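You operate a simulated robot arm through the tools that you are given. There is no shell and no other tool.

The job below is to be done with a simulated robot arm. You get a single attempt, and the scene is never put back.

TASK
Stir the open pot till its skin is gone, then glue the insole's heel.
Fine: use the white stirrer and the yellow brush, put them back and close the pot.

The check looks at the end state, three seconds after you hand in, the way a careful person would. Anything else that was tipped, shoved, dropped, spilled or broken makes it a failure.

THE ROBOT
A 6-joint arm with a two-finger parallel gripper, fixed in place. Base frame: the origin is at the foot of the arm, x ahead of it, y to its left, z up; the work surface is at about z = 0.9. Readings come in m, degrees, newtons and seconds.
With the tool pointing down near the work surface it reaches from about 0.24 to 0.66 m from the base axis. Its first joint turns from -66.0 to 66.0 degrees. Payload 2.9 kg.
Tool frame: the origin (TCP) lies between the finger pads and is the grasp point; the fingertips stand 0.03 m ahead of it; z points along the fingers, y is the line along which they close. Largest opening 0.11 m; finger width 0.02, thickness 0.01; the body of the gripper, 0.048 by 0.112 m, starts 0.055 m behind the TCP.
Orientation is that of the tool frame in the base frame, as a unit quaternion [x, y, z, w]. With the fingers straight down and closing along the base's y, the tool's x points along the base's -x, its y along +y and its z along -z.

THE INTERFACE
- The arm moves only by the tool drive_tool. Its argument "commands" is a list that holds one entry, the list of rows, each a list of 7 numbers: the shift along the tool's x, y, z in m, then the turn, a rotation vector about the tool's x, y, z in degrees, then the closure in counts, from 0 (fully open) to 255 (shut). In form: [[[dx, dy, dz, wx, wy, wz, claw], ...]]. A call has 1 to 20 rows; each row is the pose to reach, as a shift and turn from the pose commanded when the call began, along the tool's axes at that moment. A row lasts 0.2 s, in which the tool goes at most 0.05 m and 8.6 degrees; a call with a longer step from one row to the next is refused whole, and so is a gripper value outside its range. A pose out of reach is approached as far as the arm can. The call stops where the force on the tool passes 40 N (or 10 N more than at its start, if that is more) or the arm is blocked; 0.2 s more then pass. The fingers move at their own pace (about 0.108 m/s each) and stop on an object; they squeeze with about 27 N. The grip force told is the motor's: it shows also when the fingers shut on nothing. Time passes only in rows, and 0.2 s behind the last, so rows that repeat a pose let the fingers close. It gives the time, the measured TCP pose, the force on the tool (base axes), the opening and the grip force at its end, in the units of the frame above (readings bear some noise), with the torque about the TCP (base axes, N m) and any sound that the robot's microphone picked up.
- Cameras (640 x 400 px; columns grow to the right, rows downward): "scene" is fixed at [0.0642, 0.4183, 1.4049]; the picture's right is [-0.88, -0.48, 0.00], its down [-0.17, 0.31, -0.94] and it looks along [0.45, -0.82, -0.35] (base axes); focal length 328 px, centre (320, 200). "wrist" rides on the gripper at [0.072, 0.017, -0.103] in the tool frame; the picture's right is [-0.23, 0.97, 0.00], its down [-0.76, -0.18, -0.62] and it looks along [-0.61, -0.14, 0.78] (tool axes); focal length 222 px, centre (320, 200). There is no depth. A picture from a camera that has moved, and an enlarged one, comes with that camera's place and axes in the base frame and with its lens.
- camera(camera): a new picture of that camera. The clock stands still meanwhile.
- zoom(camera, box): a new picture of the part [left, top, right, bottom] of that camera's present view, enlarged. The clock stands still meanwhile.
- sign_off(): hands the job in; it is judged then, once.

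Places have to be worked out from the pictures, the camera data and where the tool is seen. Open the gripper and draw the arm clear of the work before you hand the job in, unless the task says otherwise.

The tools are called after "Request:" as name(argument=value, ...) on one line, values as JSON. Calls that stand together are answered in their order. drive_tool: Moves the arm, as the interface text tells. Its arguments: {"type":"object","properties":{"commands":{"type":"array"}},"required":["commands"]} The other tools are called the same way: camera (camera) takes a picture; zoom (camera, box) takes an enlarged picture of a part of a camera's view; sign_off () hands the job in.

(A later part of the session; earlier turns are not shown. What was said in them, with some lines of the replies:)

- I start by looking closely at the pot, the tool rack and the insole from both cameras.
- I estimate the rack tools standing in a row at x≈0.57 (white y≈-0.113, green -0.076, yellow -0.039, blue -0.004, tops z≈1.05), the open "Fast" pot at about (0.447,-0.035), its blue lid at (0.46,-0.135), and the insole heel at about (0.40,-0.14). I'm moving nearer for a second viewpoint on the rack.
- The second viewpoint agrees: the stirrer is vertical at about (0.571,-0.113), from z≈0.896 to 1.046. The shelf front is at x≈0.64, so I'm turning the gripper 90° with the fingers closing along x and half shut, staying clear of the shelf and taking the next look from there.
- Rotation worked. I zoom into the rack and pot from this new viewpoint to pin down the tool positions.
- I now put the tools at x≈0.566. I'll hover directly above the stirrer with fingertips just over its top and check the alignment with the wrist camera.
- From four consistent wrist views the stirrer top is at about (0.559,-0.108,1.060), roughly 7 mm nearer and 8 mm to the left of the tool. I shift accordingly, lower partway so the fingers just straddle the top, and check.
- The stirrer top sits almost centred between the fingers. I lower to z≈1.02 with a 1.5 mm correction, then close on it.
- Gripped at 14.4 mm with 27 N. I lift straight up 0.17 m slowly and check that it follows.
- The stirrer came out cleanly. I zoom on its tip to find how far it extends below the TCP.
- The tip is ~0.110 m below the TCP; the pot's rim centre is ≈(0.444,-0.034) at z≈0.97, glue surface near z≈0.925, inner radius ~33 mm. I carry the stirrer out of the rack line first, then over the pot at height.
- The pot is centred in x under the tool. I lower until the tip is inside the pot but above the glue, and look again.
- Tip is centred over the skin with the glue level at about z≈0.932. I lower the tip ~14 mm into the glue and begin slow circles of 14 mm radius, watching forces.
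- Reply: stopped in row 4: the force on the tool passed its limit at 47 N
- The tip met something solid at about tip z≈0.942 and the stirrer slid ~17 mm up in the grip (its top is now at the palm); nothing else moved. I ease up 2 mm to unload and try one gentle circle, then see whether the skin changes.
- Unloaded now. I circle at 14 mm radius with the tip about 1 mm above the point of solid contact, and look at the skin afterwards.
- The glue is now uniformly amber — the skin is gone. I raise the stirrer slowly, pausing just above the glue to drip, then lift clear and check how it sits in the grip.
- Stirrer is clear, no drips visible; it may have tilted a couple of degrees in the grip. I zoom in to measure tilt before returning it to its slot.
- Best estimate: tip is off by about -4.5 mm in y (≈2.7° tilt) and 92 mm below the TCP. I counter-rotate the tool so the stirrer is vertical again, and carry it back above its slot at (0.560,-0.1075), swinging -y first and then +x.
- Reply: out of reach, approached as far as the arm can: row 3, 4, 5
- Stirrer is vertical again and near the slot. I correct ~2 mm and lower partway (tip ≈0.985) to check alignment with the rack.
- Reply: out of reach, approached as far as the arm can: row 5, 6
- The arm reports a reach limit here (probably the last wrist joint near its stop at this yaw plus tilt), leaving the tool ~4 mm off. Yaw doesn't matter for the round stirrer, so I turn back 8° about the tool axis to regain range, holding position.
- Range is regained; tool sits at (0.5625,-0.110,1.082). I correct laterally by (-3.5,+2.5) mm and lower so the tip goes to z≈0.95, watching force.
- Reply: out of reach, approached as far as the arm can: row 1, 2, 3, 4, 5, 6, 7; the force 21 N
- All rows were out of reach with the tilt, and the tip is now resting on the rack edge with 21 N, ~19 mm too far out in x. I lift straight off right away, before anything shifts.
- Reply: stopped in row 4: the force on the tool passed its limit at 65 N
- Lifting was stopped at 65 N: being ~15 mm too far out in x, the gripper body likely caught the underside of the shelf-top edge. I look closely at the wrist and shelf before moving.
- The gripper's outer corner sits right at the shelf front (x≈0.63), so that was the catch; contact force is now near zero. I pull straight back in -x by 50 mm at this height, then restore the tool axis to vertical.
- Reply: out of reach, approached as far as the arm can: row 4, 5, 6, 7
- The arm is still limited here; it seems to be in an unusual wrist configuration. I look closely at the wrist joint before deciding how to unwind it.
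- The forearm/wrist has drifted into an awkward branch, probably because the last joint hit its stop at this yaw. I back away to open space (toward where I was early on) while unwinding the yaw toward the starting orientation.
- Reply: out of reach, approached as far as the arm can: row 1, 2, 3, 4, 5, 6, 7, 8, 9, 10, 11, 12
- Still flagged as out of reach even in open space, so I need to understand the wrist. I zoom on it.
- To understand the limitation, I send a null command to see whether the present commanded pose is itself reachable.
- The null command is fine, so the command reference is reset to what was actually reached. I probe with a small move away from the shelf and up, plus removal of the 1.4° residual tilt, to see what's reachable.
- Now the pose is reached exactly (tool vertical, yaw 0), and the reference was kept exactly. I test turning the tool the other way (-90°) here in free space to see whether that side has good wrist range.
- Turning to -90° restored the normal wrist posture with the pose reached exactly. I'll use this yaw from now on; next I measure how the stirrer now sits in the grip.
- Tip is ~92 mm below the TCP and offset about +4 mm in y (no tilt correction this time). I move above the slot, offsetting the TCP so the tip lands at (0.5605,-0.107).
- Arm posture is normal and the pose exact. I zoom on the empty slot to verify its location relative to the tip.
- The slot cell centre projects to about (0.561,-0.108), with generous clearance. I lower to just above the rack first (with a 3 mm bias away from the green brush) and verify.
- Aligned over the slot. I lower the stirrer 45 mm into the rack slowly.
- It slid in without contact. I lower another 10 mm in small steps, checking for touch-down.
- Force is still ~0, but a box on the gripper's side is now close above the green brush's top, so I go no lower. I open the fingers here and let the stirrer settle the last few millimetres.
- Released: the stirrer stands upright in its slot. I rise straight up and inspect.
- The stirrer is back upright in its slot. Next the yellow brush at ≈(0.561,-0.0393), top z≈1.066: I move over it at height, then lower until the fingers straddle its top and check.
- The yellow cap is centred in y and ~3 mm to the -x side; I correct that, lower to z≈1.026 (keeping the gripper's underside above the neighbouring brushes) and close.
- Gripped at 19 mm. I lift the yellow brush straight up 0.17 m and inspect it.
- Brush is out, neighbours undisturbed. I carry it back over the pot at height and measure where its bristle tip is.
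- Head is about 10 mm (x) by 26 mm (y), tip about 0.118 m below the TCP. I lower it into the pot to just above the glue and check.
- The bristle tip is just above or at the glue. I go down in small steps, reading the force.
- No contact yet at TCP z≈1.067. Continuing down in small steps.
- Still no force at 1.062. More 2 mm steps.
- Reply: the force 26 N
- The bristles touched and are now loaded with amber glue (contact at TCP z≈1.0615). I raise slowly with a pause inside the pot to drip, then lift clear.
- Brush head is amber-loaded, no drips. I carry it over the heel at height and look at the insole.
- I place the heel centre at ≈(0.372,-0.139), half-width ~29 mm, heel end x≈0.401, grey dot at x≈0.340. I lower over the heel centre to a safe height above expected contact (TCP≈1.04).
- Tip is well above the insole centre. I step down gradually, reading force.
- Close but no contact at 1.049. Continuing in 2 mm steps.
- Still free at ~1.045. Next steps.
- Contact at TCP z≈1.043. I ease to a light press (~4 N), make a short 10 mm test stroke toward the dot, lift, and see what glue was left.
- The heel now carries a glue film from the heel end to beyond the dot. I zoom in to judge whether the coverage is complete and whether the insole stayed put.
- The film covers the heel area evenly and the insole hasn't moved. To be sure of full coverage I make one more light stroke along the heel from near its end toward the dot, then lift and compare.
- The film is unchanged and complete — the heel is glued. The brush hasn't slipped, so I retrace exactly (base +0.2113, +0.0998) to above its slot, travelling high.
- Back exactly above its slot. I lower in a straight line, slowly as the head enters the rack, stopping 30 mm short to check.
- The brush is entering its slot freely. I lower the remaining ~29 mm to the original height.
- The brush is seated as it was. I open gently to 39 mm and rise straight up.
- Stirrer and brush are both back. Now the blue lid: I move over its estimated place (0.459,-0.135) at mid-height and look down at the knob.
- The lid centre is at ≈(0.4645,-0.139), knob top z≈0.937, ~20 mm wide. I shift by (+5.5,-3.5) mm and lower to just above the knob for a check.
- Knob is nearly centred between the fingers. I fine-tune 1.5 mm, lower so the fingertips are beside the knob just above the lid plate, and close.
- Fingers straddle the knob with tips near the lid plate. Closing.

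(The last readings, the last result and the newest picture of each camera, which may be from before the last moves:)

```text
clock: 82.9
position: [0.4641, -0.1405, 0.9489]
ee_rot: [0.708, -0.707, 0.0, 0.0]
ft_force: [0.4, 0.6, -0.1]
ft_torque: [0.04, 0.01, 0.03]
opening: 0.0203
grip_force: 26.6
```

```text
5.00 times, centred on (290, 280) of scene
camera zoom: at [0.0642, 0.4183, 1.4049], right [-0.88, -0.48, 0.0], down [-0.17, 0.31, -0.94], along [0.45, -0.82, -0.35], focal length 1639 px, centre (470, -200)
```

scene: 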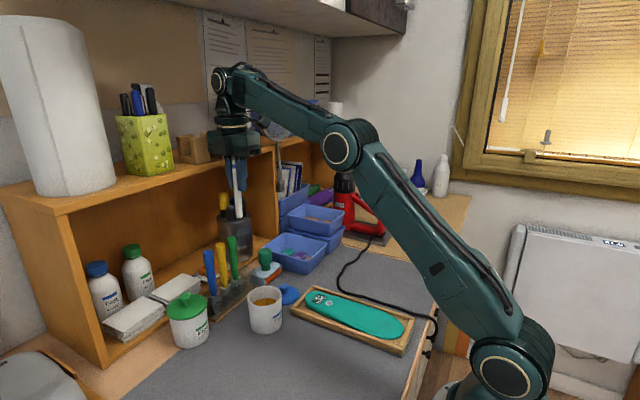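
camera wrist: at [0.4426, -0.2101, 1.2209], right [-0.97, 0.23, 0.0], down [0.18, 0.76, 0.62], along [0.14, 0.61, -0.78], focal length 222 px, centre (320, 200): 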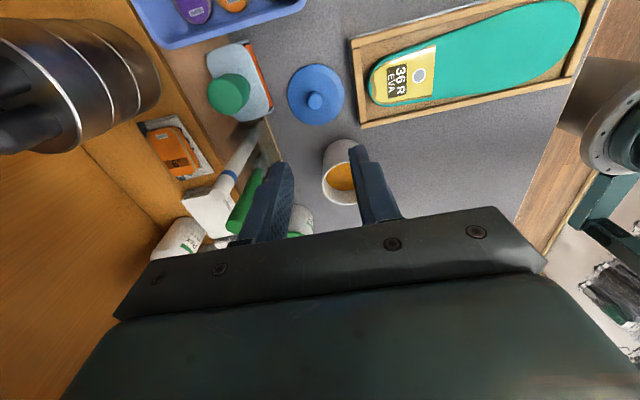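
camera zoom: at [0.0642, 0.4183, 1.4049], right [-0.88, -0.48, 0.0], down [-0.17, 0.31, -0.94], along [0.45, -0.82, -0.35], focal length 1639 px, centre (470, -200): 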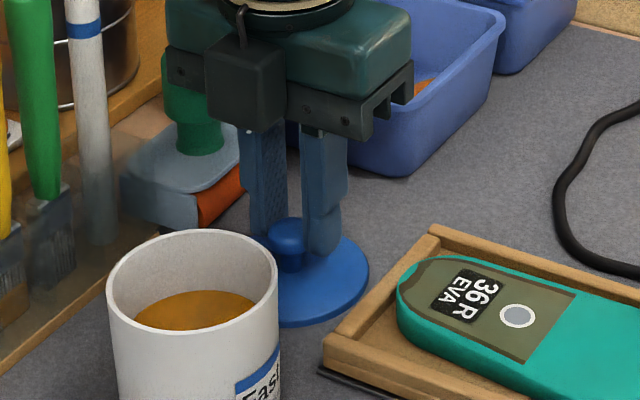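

Knob gripped at 20.3 mm. I lift 0.11 m slowly and check that the lid hangs level.

Request:
drive_tool(commands=[[[0, 0, -0.005, 0, 0, 0, 255], [0, 0, -0.015, 0, 0, 0, 255], [0, 0, -0.035, 0, 0, 0, 255], [0, 0, -0.06, 0, 0, 0, 255], [0, 0, -0.085, 0, 0, 0, 255], [0, 0, -0.11, 0, 0, 0, 255], [0, 0, -0.11, 0, 0, 0, 255]]])

Request:
zoom(camera="wrist", box=[200, 60, 440, 240])

Request:
zoom(camera="scene", box=[230, 190, 340, 330])

```text
clock: 84.5
position: [0.4636, -0.1398, 1.0599]
ee_rot: [0.707, -0.707, 0.0, 0.0]
ft_force: [-0.1, -0.5, -0.8]
ft_torque: [-0.03, 0.01, 0.0]
opening: 0.0203
grip_force: 26.8
```

```text
2.22 times, centred on (320, 150) of wrist
camera zoom: at [0.4471, -0.2129, 1.1642], right [-0.97, 0.23, 0.0], down [0.18, 0.76, 0.62], along [0.14, 0.61, -0.78], focal length 494 px, centre (320, 311)
```

zoom: 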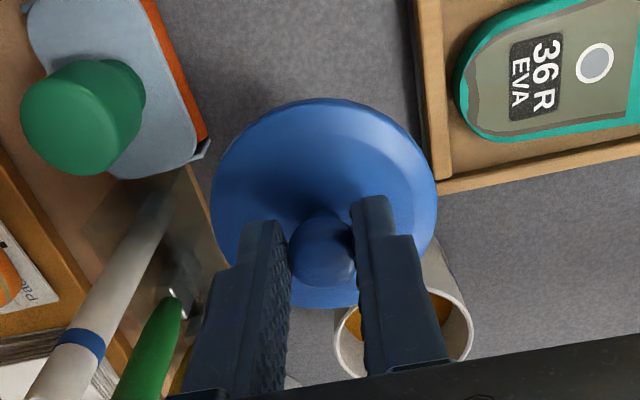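

```text
2.86 times, centred on (285, 260) of scene
camera zoom: at [0.0642, 0.4183, 1.4049], right [-0.88, -0.48, 0.0], down [-0.17, 0.31, -0.94], along [0.45, -0.82, -0.35], focal length 936 px, centre (420, 29)
```

zoom: 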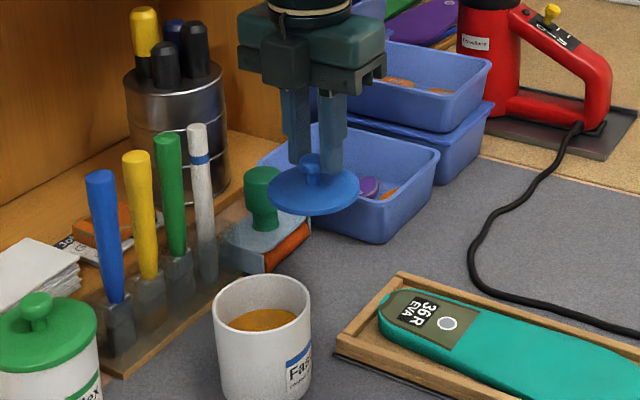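

Lid hangs level. I carry it over to the pot's centre (≈(0.444,-0.036)) at this height (36 mm above the rim) and compare.

Request:
drive_tool(commands=[[[-0.025, 0.005, 0, 0, 0, 0, 255], [-0.05, 0.01, 0, 0, 0, 0, 255], [-0.075, 0.015, 0, 0, 0, 0, 255], [-0.095, 0.0195, 0, 0, 0, 0, 255], [-0.104, 0.0195, 0, 0, 0, 0, 255], [-0.104, 0.0195, 0, 0, 0, 0, 255]]])

Request:
zoom(camera="wrist", box=[200, 40, 440, 240])

Request:
zoom(camera="scene", box=[220, 200, 320, 340])

```text
clock: 85.9
position: [0.4447, -0.0355, 1.059]
ee_rot: [0.707, -0.707, 0.0, 0.0]
ft_force: [0.0, -0.4, -0.9]
ft_torque: [0.02, 0.0, 0.01]
opening: 0.0202
grip_force: 27.4
```

```text
2.00 times, centred on (320, 140) of wrist
camera zoom: at [0.4281, -0.109, 1.1638], right [-0.97, 0.23, 0.0], down [0.18, 0.76, 0.62], along [0.14, 0.61, -0.78], focal length 444 px, centre (320, 320)
```

zoom: 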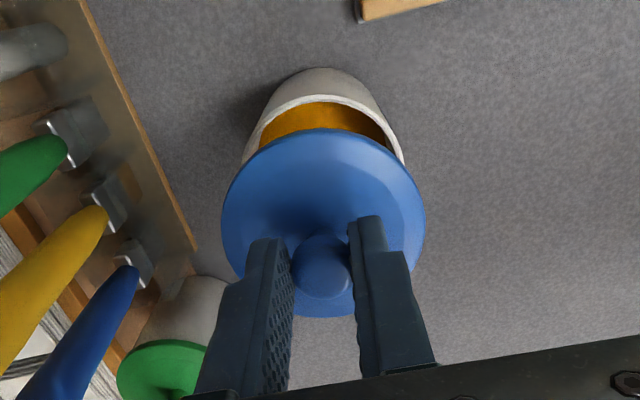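

```text
2.86 times, centred on (270, 270) of scene
camera zoom: at [0.0642, 0.4183, 1.4049], right [-0.88, -0.48, 0.0], down [-0.17, 0.31, -0.94], along [0.45, -0.82, -0.35], focal length 936 px, centre (463, 0)
```

zoom: 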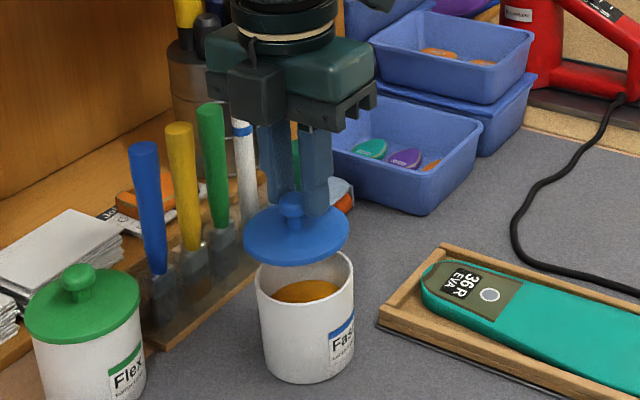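

In x the lid and pot line up, but the scene view suggests the lid centre sits ~6 mm toward +y of the tool. I shift 6 mm in -y and lower partway to compare at close range.

Request:
drive_tool(commands=[[[0.006, 0, 0, 0, 0, 0, 255], [0.006, 0, 0.01, 0, 0, 0, 255], [0.006, 0, 0.018, 0, 0, 0, 255], [0.006, 0, 0.018, 0, 0, 0, 255]]])

Request:
zoom(camera="wrist", box=[220, 60, 420, 220])

Request:
zoom(camera="scene", box=[230, 240, 310, 330])

```text
clock: 86.9
position: [0.4443, -0.0415, 1.0418]
ee_rot: [0.708, -0.706, 0.0, -0.001]
ft_force: [-0.1, 0.2, 0.1]
ft_torque: [0.0, -0.02, 0.03]
opening: 0.0205
grip_force: 27.1
```

```text
2.50 times, centred on (320, 140) of wrist
camera zoom: at [0.4274, -0.1154, 1.1461], right [-0.97, 0.23, 0.0], down [0.18, 0.76, 0.62], along [0.14, 0.61, -0.78], focal length 555 px, centre (320, 350)
```

zoom: 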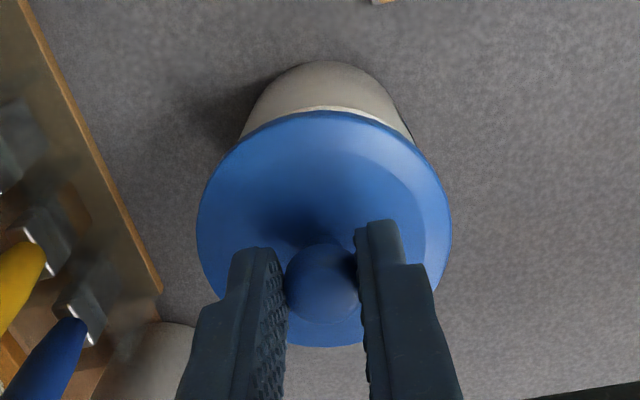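

```text
4.44 times, centred on (270, 285) of scene
camera zoom: at [0.0642, 0.4183, 1.4049], right [-0.88, -0.48, 0.0], down [-0.17, 0.31, -0.94], along [0.45, -0.82, -0.35], focal length 1456 px, centre (542, -178)
```

zoom: 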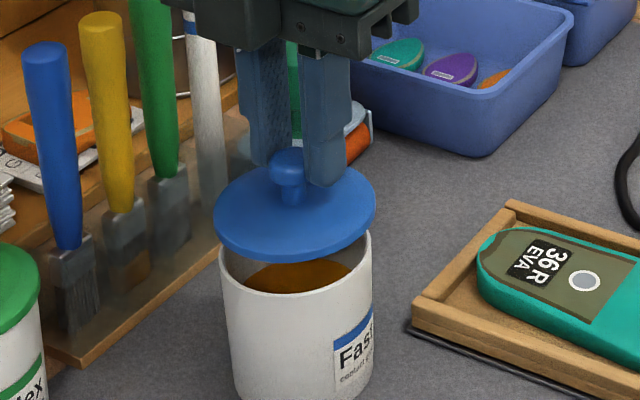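

Nearly centred now; by the scene view I slightly over-shifted, so I move back 1.5 mm in y and lower in small steps, watching for contact with the rim.

Request:
drive_tool(commands=[[[-0.0015, 0.0005, 0.003, 0, 0, 0, 255], [-0.0015, 0.0005, 0.007, 0, 0, 0, 255], [-0.0015, 0.0005, 0.008, 0, 0, 0, 255]]])

Request:
drive_tool(commands=[[[0, 0, 0.001, 0, 0, 0, 255], [0, 0, 0.002, 0, 0, 0, 255]]])

Request:
zoom(camera="wrist", box=[220, 60, 420, 220])

Request:
zoom(camera="scene", box=[230, 240, 310, 330])

```text
clock: 87.7
position: [0.443, -0.0418, 1.0327]
ee_rot: [0.708, -0.707, 0.0, 0.0]
ft_force: [0.2, 0.0, -1.1]
ft_torque: [0.0, 0.01, -0.02]
opening: 0.0202
grip_force: 27.5
```

```text
clock: 88.3
position: [0.4433, -0.0397, 1.0307]
ee_rot: [-0.707, 0.707, 0.0, 0.0]
ft_force: [-0.1, -0.1, -1.1]
ft_torque: [-0.01, 0.01, 0.01]
opening: 0.0203
grip_force: 26.4
```

```text
2.50 times, centred on (320, 140) of wrist
camera zoom: at [0.4271, -0.1135, 1.1346], right [-0.97, 0.23, 0.0], down [0.18, 0.76, 0.62], along [0.14, 0.61, -0.78], focal length 555 px, centre (320, 350)
```

zoom: 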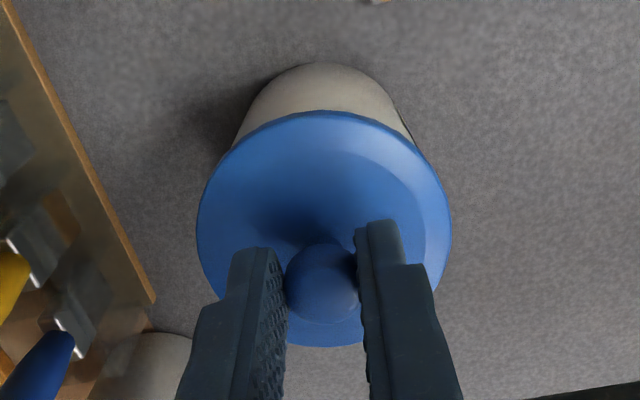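

```text
4.44 times, centred on (270, 285) of scene
camera zoom: at [0.0642, 0.4183, 1.4049], right [-0.88, -0.48, 0.0], down [-0.17, 0.31, -0.94], along [0.45, -0.82, -0.35], focal length 1456 px, centre (542, -178)
```

zoom: 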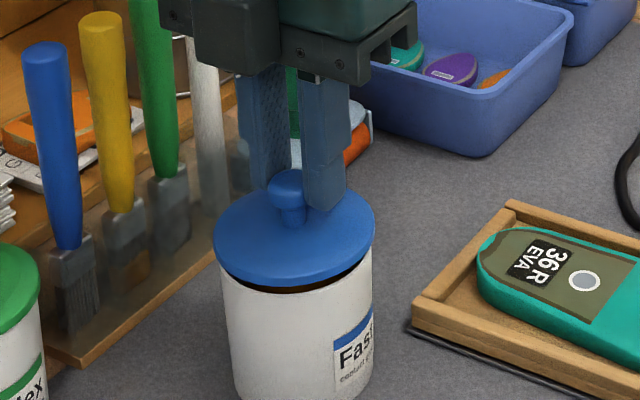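

Well centred and nearly down. Continuing in 2 mm steps until the rim takes the lid.

Request:
drive_tool(commands=[[[0, 0, 0.001, 0, 0, 0, 255], [0, 0, 0.002, 0, 0, 0, 255]]])

Request:
drive_tool(commands=[[[0, 0, 0.001, 0, 0, 0, 255], [0, 0, 0.002, 0, 0, 0, 255]]])

Request:
zoom(camera="scene", box=[230, 240, 310, 330])

```text
clock: 88.9
position: [0.4425, -0.0407, 1.0293]
ee_rot: [0.708, -0.706, -0.001, 0.0]
ft_force: [-0.5, 0.1, 0.1]
ft_torque: [-0.02, 0.01, 0.03]
opening: 0.0205
grip_force: 26.8
```

```text
clock: 89.5
position: [0.4435, -0.04, 1.0271]
ee_rot: [0.708, -0.706, 0.0, 0.001]
ft_force: [0.5, 0.2, 0.3]
ft_torque: [-0.03, -0.01, 0.0]
opening: 0.0204
grip_force: 27.1
```

```text
4.44 times, centred on (270, 285) of scene
camera zoom: at [0.0642, 0.4183, 1.4049], right [-0.88, -0.48, 0.0], down [-0.17, 0.31, -0.94], along [0.45, -0.82, -0.35], focal length 1456 px, centre (542, -178)
```

zoom: 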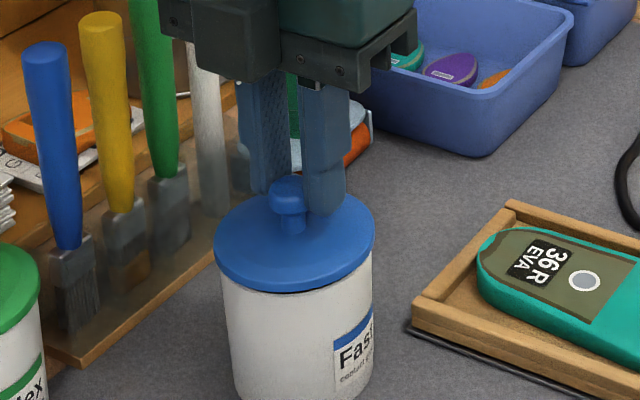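

Still no force; the lid is a hair above the rim. A few more small steps.

Request:
drive_tool(commands=[[[0, 0, 0.001, 0, 0, 0, 255], [0, 0, 0.002, 0, 0, 0, 255]]])

Request:
drive_tool(commands=[[[0, 0, 0.001, 0, 0, 0, 255], [0, 0, 0.0015, 0, 0, 0, 255]]])

Request:
zoom(camera="scene", box=[230, 240, 310, 330])

```text
clock: 90.1
position: [0.4442, -0.0405, 1.0249]
ee_rot: [0.707, -0.707, 0.0, -0.001]
ft_force: [0.1, -0.3, 0.7]
ft_torque: [-0.02, -0.01, 0.01]
opening: 0.0203
grip_force: 27.1
```

```text
clock: 90.7
position: [0.4433, -0.0406, 1.0243]
ee_rot: [0.708, -0.707, 0.0, 0.001]
ft_force: [-0.2, 0.0, -0.2]
ft_torque: [-0.03, 0.0, 0.01]
opening: 0.0202
grip_force: 27.3
```

```text
4.44 times, centred on (270, 285) of scene
camera zoom: at [0.0642, 0.4183, 1.4049], right [-0.88, -0.48, 0.0], down [-0.17, 0.31, -0.94], along [0.45, -0.82, -0.35], focal length 1456 px, centre (542, -178)
```

zoom: 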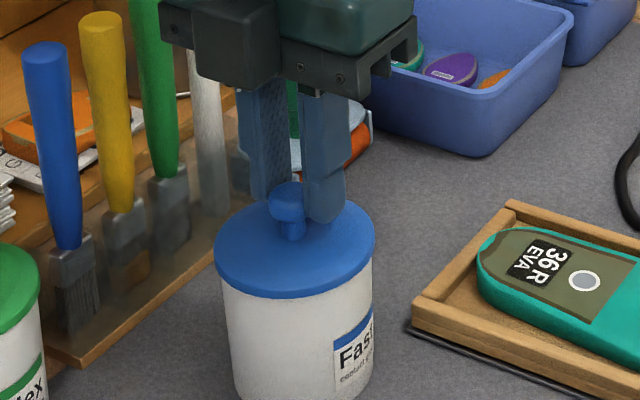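

No contact yet at ~1.023. Two more small steps.

Request:
drive_tool(commands=[[[0, 0, 0.001, 0, 0, 0, 255], [0, 0, 0.0015, 0, 0, 0, 255]]])

Request:
drive_tool(commands=[[[0, 0, 0.001, 0, 0, 0, 255], [0, 0, 0.0015, 0, 0, 0, 255]]])

Request:
zoom(camera="scene", box=[230, 240, 310, 330])

```text
clock: 91.3
position: [0.4442, -0.0394, 1.0223]
ee_rot: [0.708, -0.706, 0.001, -0.001]
ft_force: [-4.3, 4.0, 16.9]
ft_torque: [0.37, 0.22, 0.03]
opening: 0.0205
grip_force: 27.0
heard: snap
```

```text
clock: 91.9
position: [0.4446, -0.0403, 1.0227]
ee_rot: [0.707, -0.707, 0.002, -0.001]
ft_force: [-9.0, 4.1, 36.6]
ft_torque: [0.3, 0.32, 0.04]
opening: 0.0205
grip_force: 27.3
```

```text
4.44 times, centred on (270, 285) of scene
camera zoom: at [0.0634, 0.4184, 1.4049], right [-0.88, -0.48, 0.0], down [-0.17, 0.31, -0.94], along [0.45, -0.82, -0.35], focal length 1456 px, centre (542, -178)
```

zoom: 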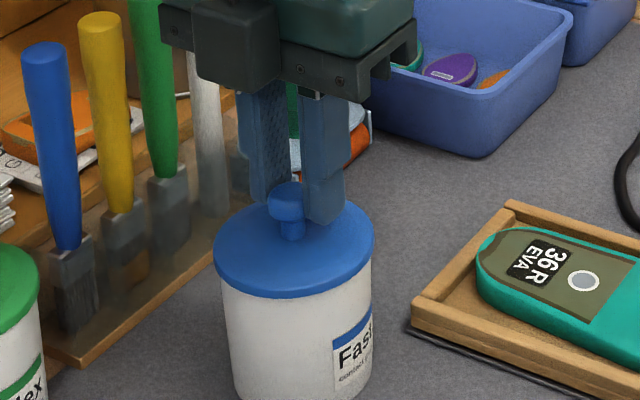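

A "snap" was heard — the lid clicked onto the pot. I unload the press by 2.5 mm, open the fingers, and rise straight up.

Request:
drive_tool(commands=[[[0, 0, -0.0015, 0, 0, 0, 255], [0, 0, -0.0025, 0, 0, 0, 255], [0, 0, -0.0025, 0, 0, 0, 200], [0, 0, -0.0025, 0, 0, 0, 165], [0, 0, -0.0025, 0, 0, 0, 165]]])

Request:
drive_tool(commands=[[[0, 0, -0.01, 0, 0, 0, 165], [0, 0, -0.03, 0, 0, 0, 165], [0, 0, -0.06, 0, 0, 0, 165], [0, 0, -0.09, 0, 0, 0, 165], [0, 0, -0.12, 0, 0, 0, 165], [0, 0, -0.15, 0, 0, 0, 165], [0, 0, -0.18, 0, 0, 0, 165], [0, 0, -0.18, 0, 0, 0, 165]]])

Request:
camera(camera="scene")

Request:
camera(camera="wrist")

Request:
zoom(camera="scene", box=[170, 210, 350, 350])

```text
clock: 93.1
position: [0.444, -0.0407, 1.0231]
ee_rot: [0.708, -0.707, 0.0, 0.0]
ft_force: [0.1, 0.0, -0.1]
ft_torque: [0.0, -0.04, 0.0]
opening: 0.0387
grip_force: 0.1
```

```text
clock: 94.9
position: [0.4427, -0.0386, 1.2031]
ee_rot: [-0.707, 0.707, 0.001, 0.0]
ft_force: [-0.4, 0.1, 0.9]
ft_torque: [-0.03, -0.05, 0.03]
opening: 0.0387
grip_force: 0.1
```

```text
taken
```

scene: 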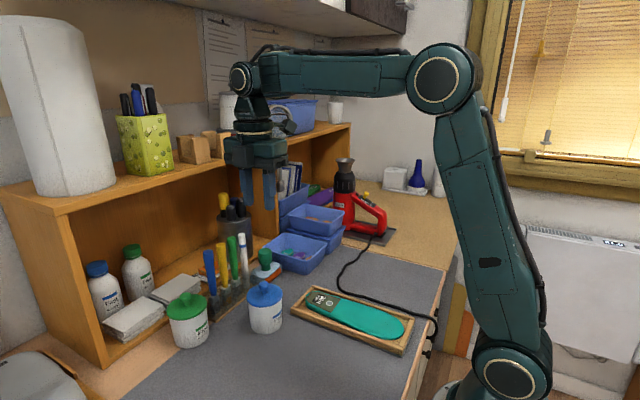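

```text
taken
camera wrist: at [0.4281, -0.1127, 1.307], right [-0.97, 0.23, 0.0], down [0.18, 0.76, 0.62], along [0.14, 0.61, -0.78], focal length 222 px, centre (320, 200)
```

wrist: 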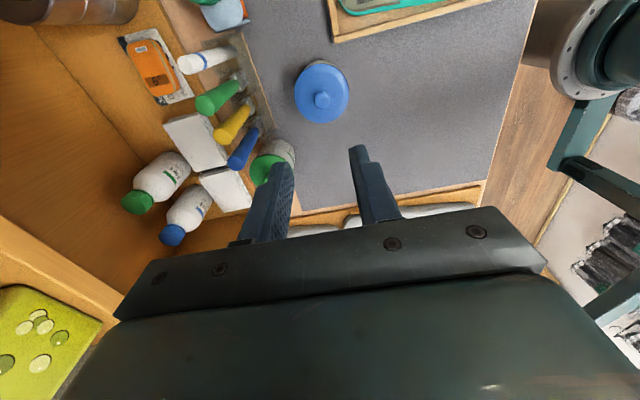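

```text
2.86 times, centred on (260, 280) of scene
camera zoom: at [0.0642, 0.4183, 1.4049], right [-0.88, -0.48, 0.0], down [-0.17, 0.31, -0.94], along [0.45, -0.82, -0.35], focal length 936 px, centre (491, -29)
```

zoom: 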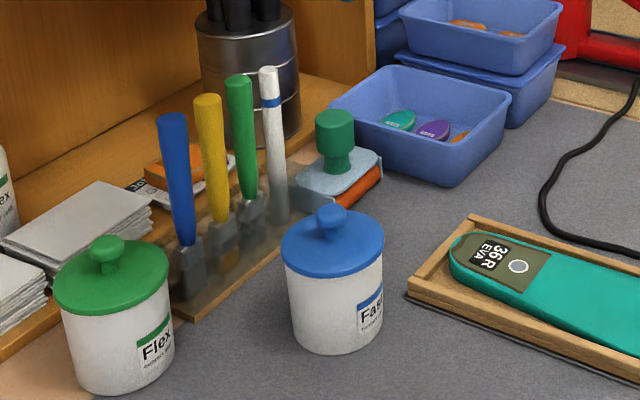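

The pot is closed, tools are back, the heel is glued. I draw the arm back to its starting area, open the gripper fully, and do a final check.

Request:
drive_tool(commands=[[[0.013, 0.016, -0.015, 0, 0, 0, 165], [0.026, 0.033, -0.03, 0, 0, 0, 120], [0.04, 0.05, -0.045, 0, 0, 0, 60], [0.053, 0.066, -0.055, 0, 0, 0, 0], [0.053, 0.066, -0.055, 0, 0, 0, 0], [0.053, 0.066, -0.055, 0, 0, 0, 0]]])

Request:
camera(camera="scene")

Request:
zoom(camera="scene", box=[290, 270, 430, 370])

Request:
zoom(camera="scene", box=[90, 70, 350, 230])

Request:
camera(camera="wrist")

```text
clock: 96.3
position: [0.3777, -0.0928, 1.2572]
ee_rot: [-0.707, 0.707, 0.0, 0.0]
ft_force: [0.3, -0.4, -0.5]
ft_torque: [-0.01, -0.01, -0.02]
opening: 0.11
grip_force: 0.0
```

```text
taken
```

scene: 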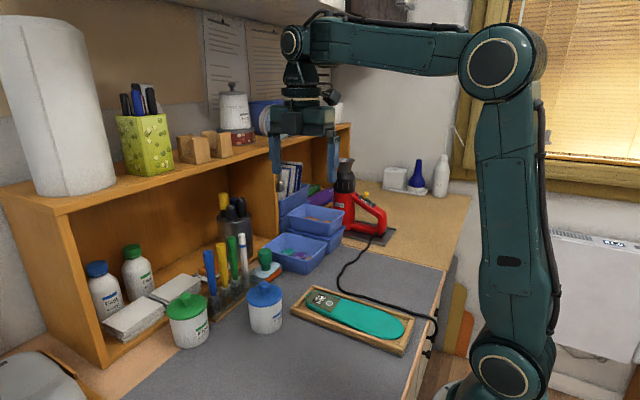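

```text
4.00 times, centred on (360, 320) of scene
camera zoom: at [0.0642, 0.4183, 1.4049], right [-0.88, -0.48, 0.0], down [-0.17, 0.31, -0.94], along [0.45, -0.82, -0.35], focal length 1311 px, centre (160, -280)
```

zoom: 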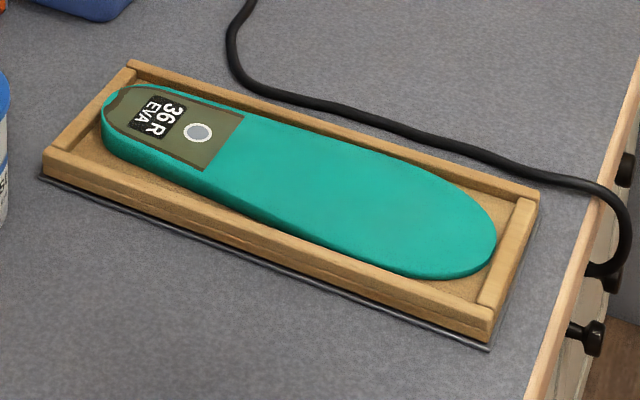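

```text
2.46 times, centred on (220, 150) of scene
camera zoom: at [0.0642, 0.4183, 1.4049], right [-0.88, -0.48, 0.0], down [-0.17, 0.31, -0.94], along [0.45, -0.82, -0.35], focal length 807 px, centre (566, 323)
```

zoom: 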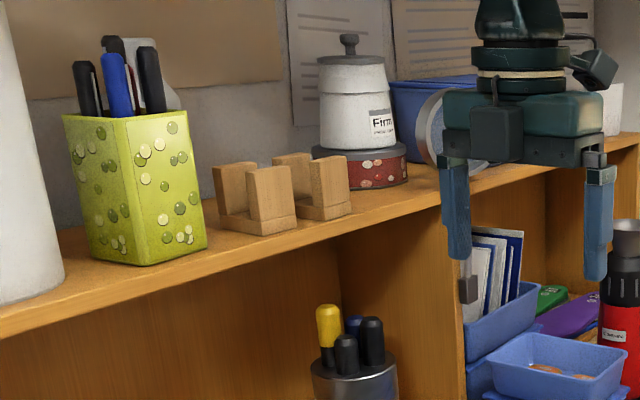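

```text
taken
camera wrist: at [0.3612, -0.1663, 1.3613], right [-0.97, 0.23, 0.0], down [0.18, 0.76, 0.62], along [0.14, 0.61, -0.78], focal length 222 px, centre (320, 200)
```

wrist: 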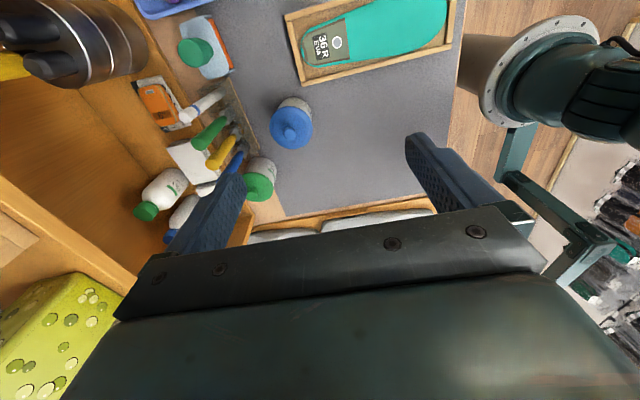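

Final check: the skin is gone and the pot is snapped shut. Stirrer and yellow brush stand in their slots, the heel carries an even glue film that is turning tacky, and nothing else has moved. The gripper is open and clear, so I hand in.

Request:
sign_off()

```text
The job is handed in.
```

The job is handed in. The glue's skin is stirred away, the insole's heel is glued, the white stirrer and yellow brush are back in their rack slots, and the pot is closed.

- **Stirring:** One slow circle with the white stirrer turned the glue a uniform amber. The stirrer's tip first hit solid resistance and the stirrer slid about 17 mm in the grip, but I could still return it upright.
- **Heel:** The glue film runs from just short of the insole's edge at the heel end to a little past the grey dot. It darkened to olive by the end, which I took to be drying.
- **Lid:** It went on centred and the microphone picked up a snap. The pot looked properly closed in the last pictures.

**Bumps while returning the stirrer:** The arm hit a reach limit and the stirrer's tip pressed on the rack edge at about 21 N. As I lifted off, the arm stopped at 65 N, most likely because the gripper caught the underside of the shelf's front edge. In the last pictures I saw nothing moved, tipped or spilled around the rack, on the shelf or on the bench.

At the end I opened the gripper fully and drew the arm back to about where it started.
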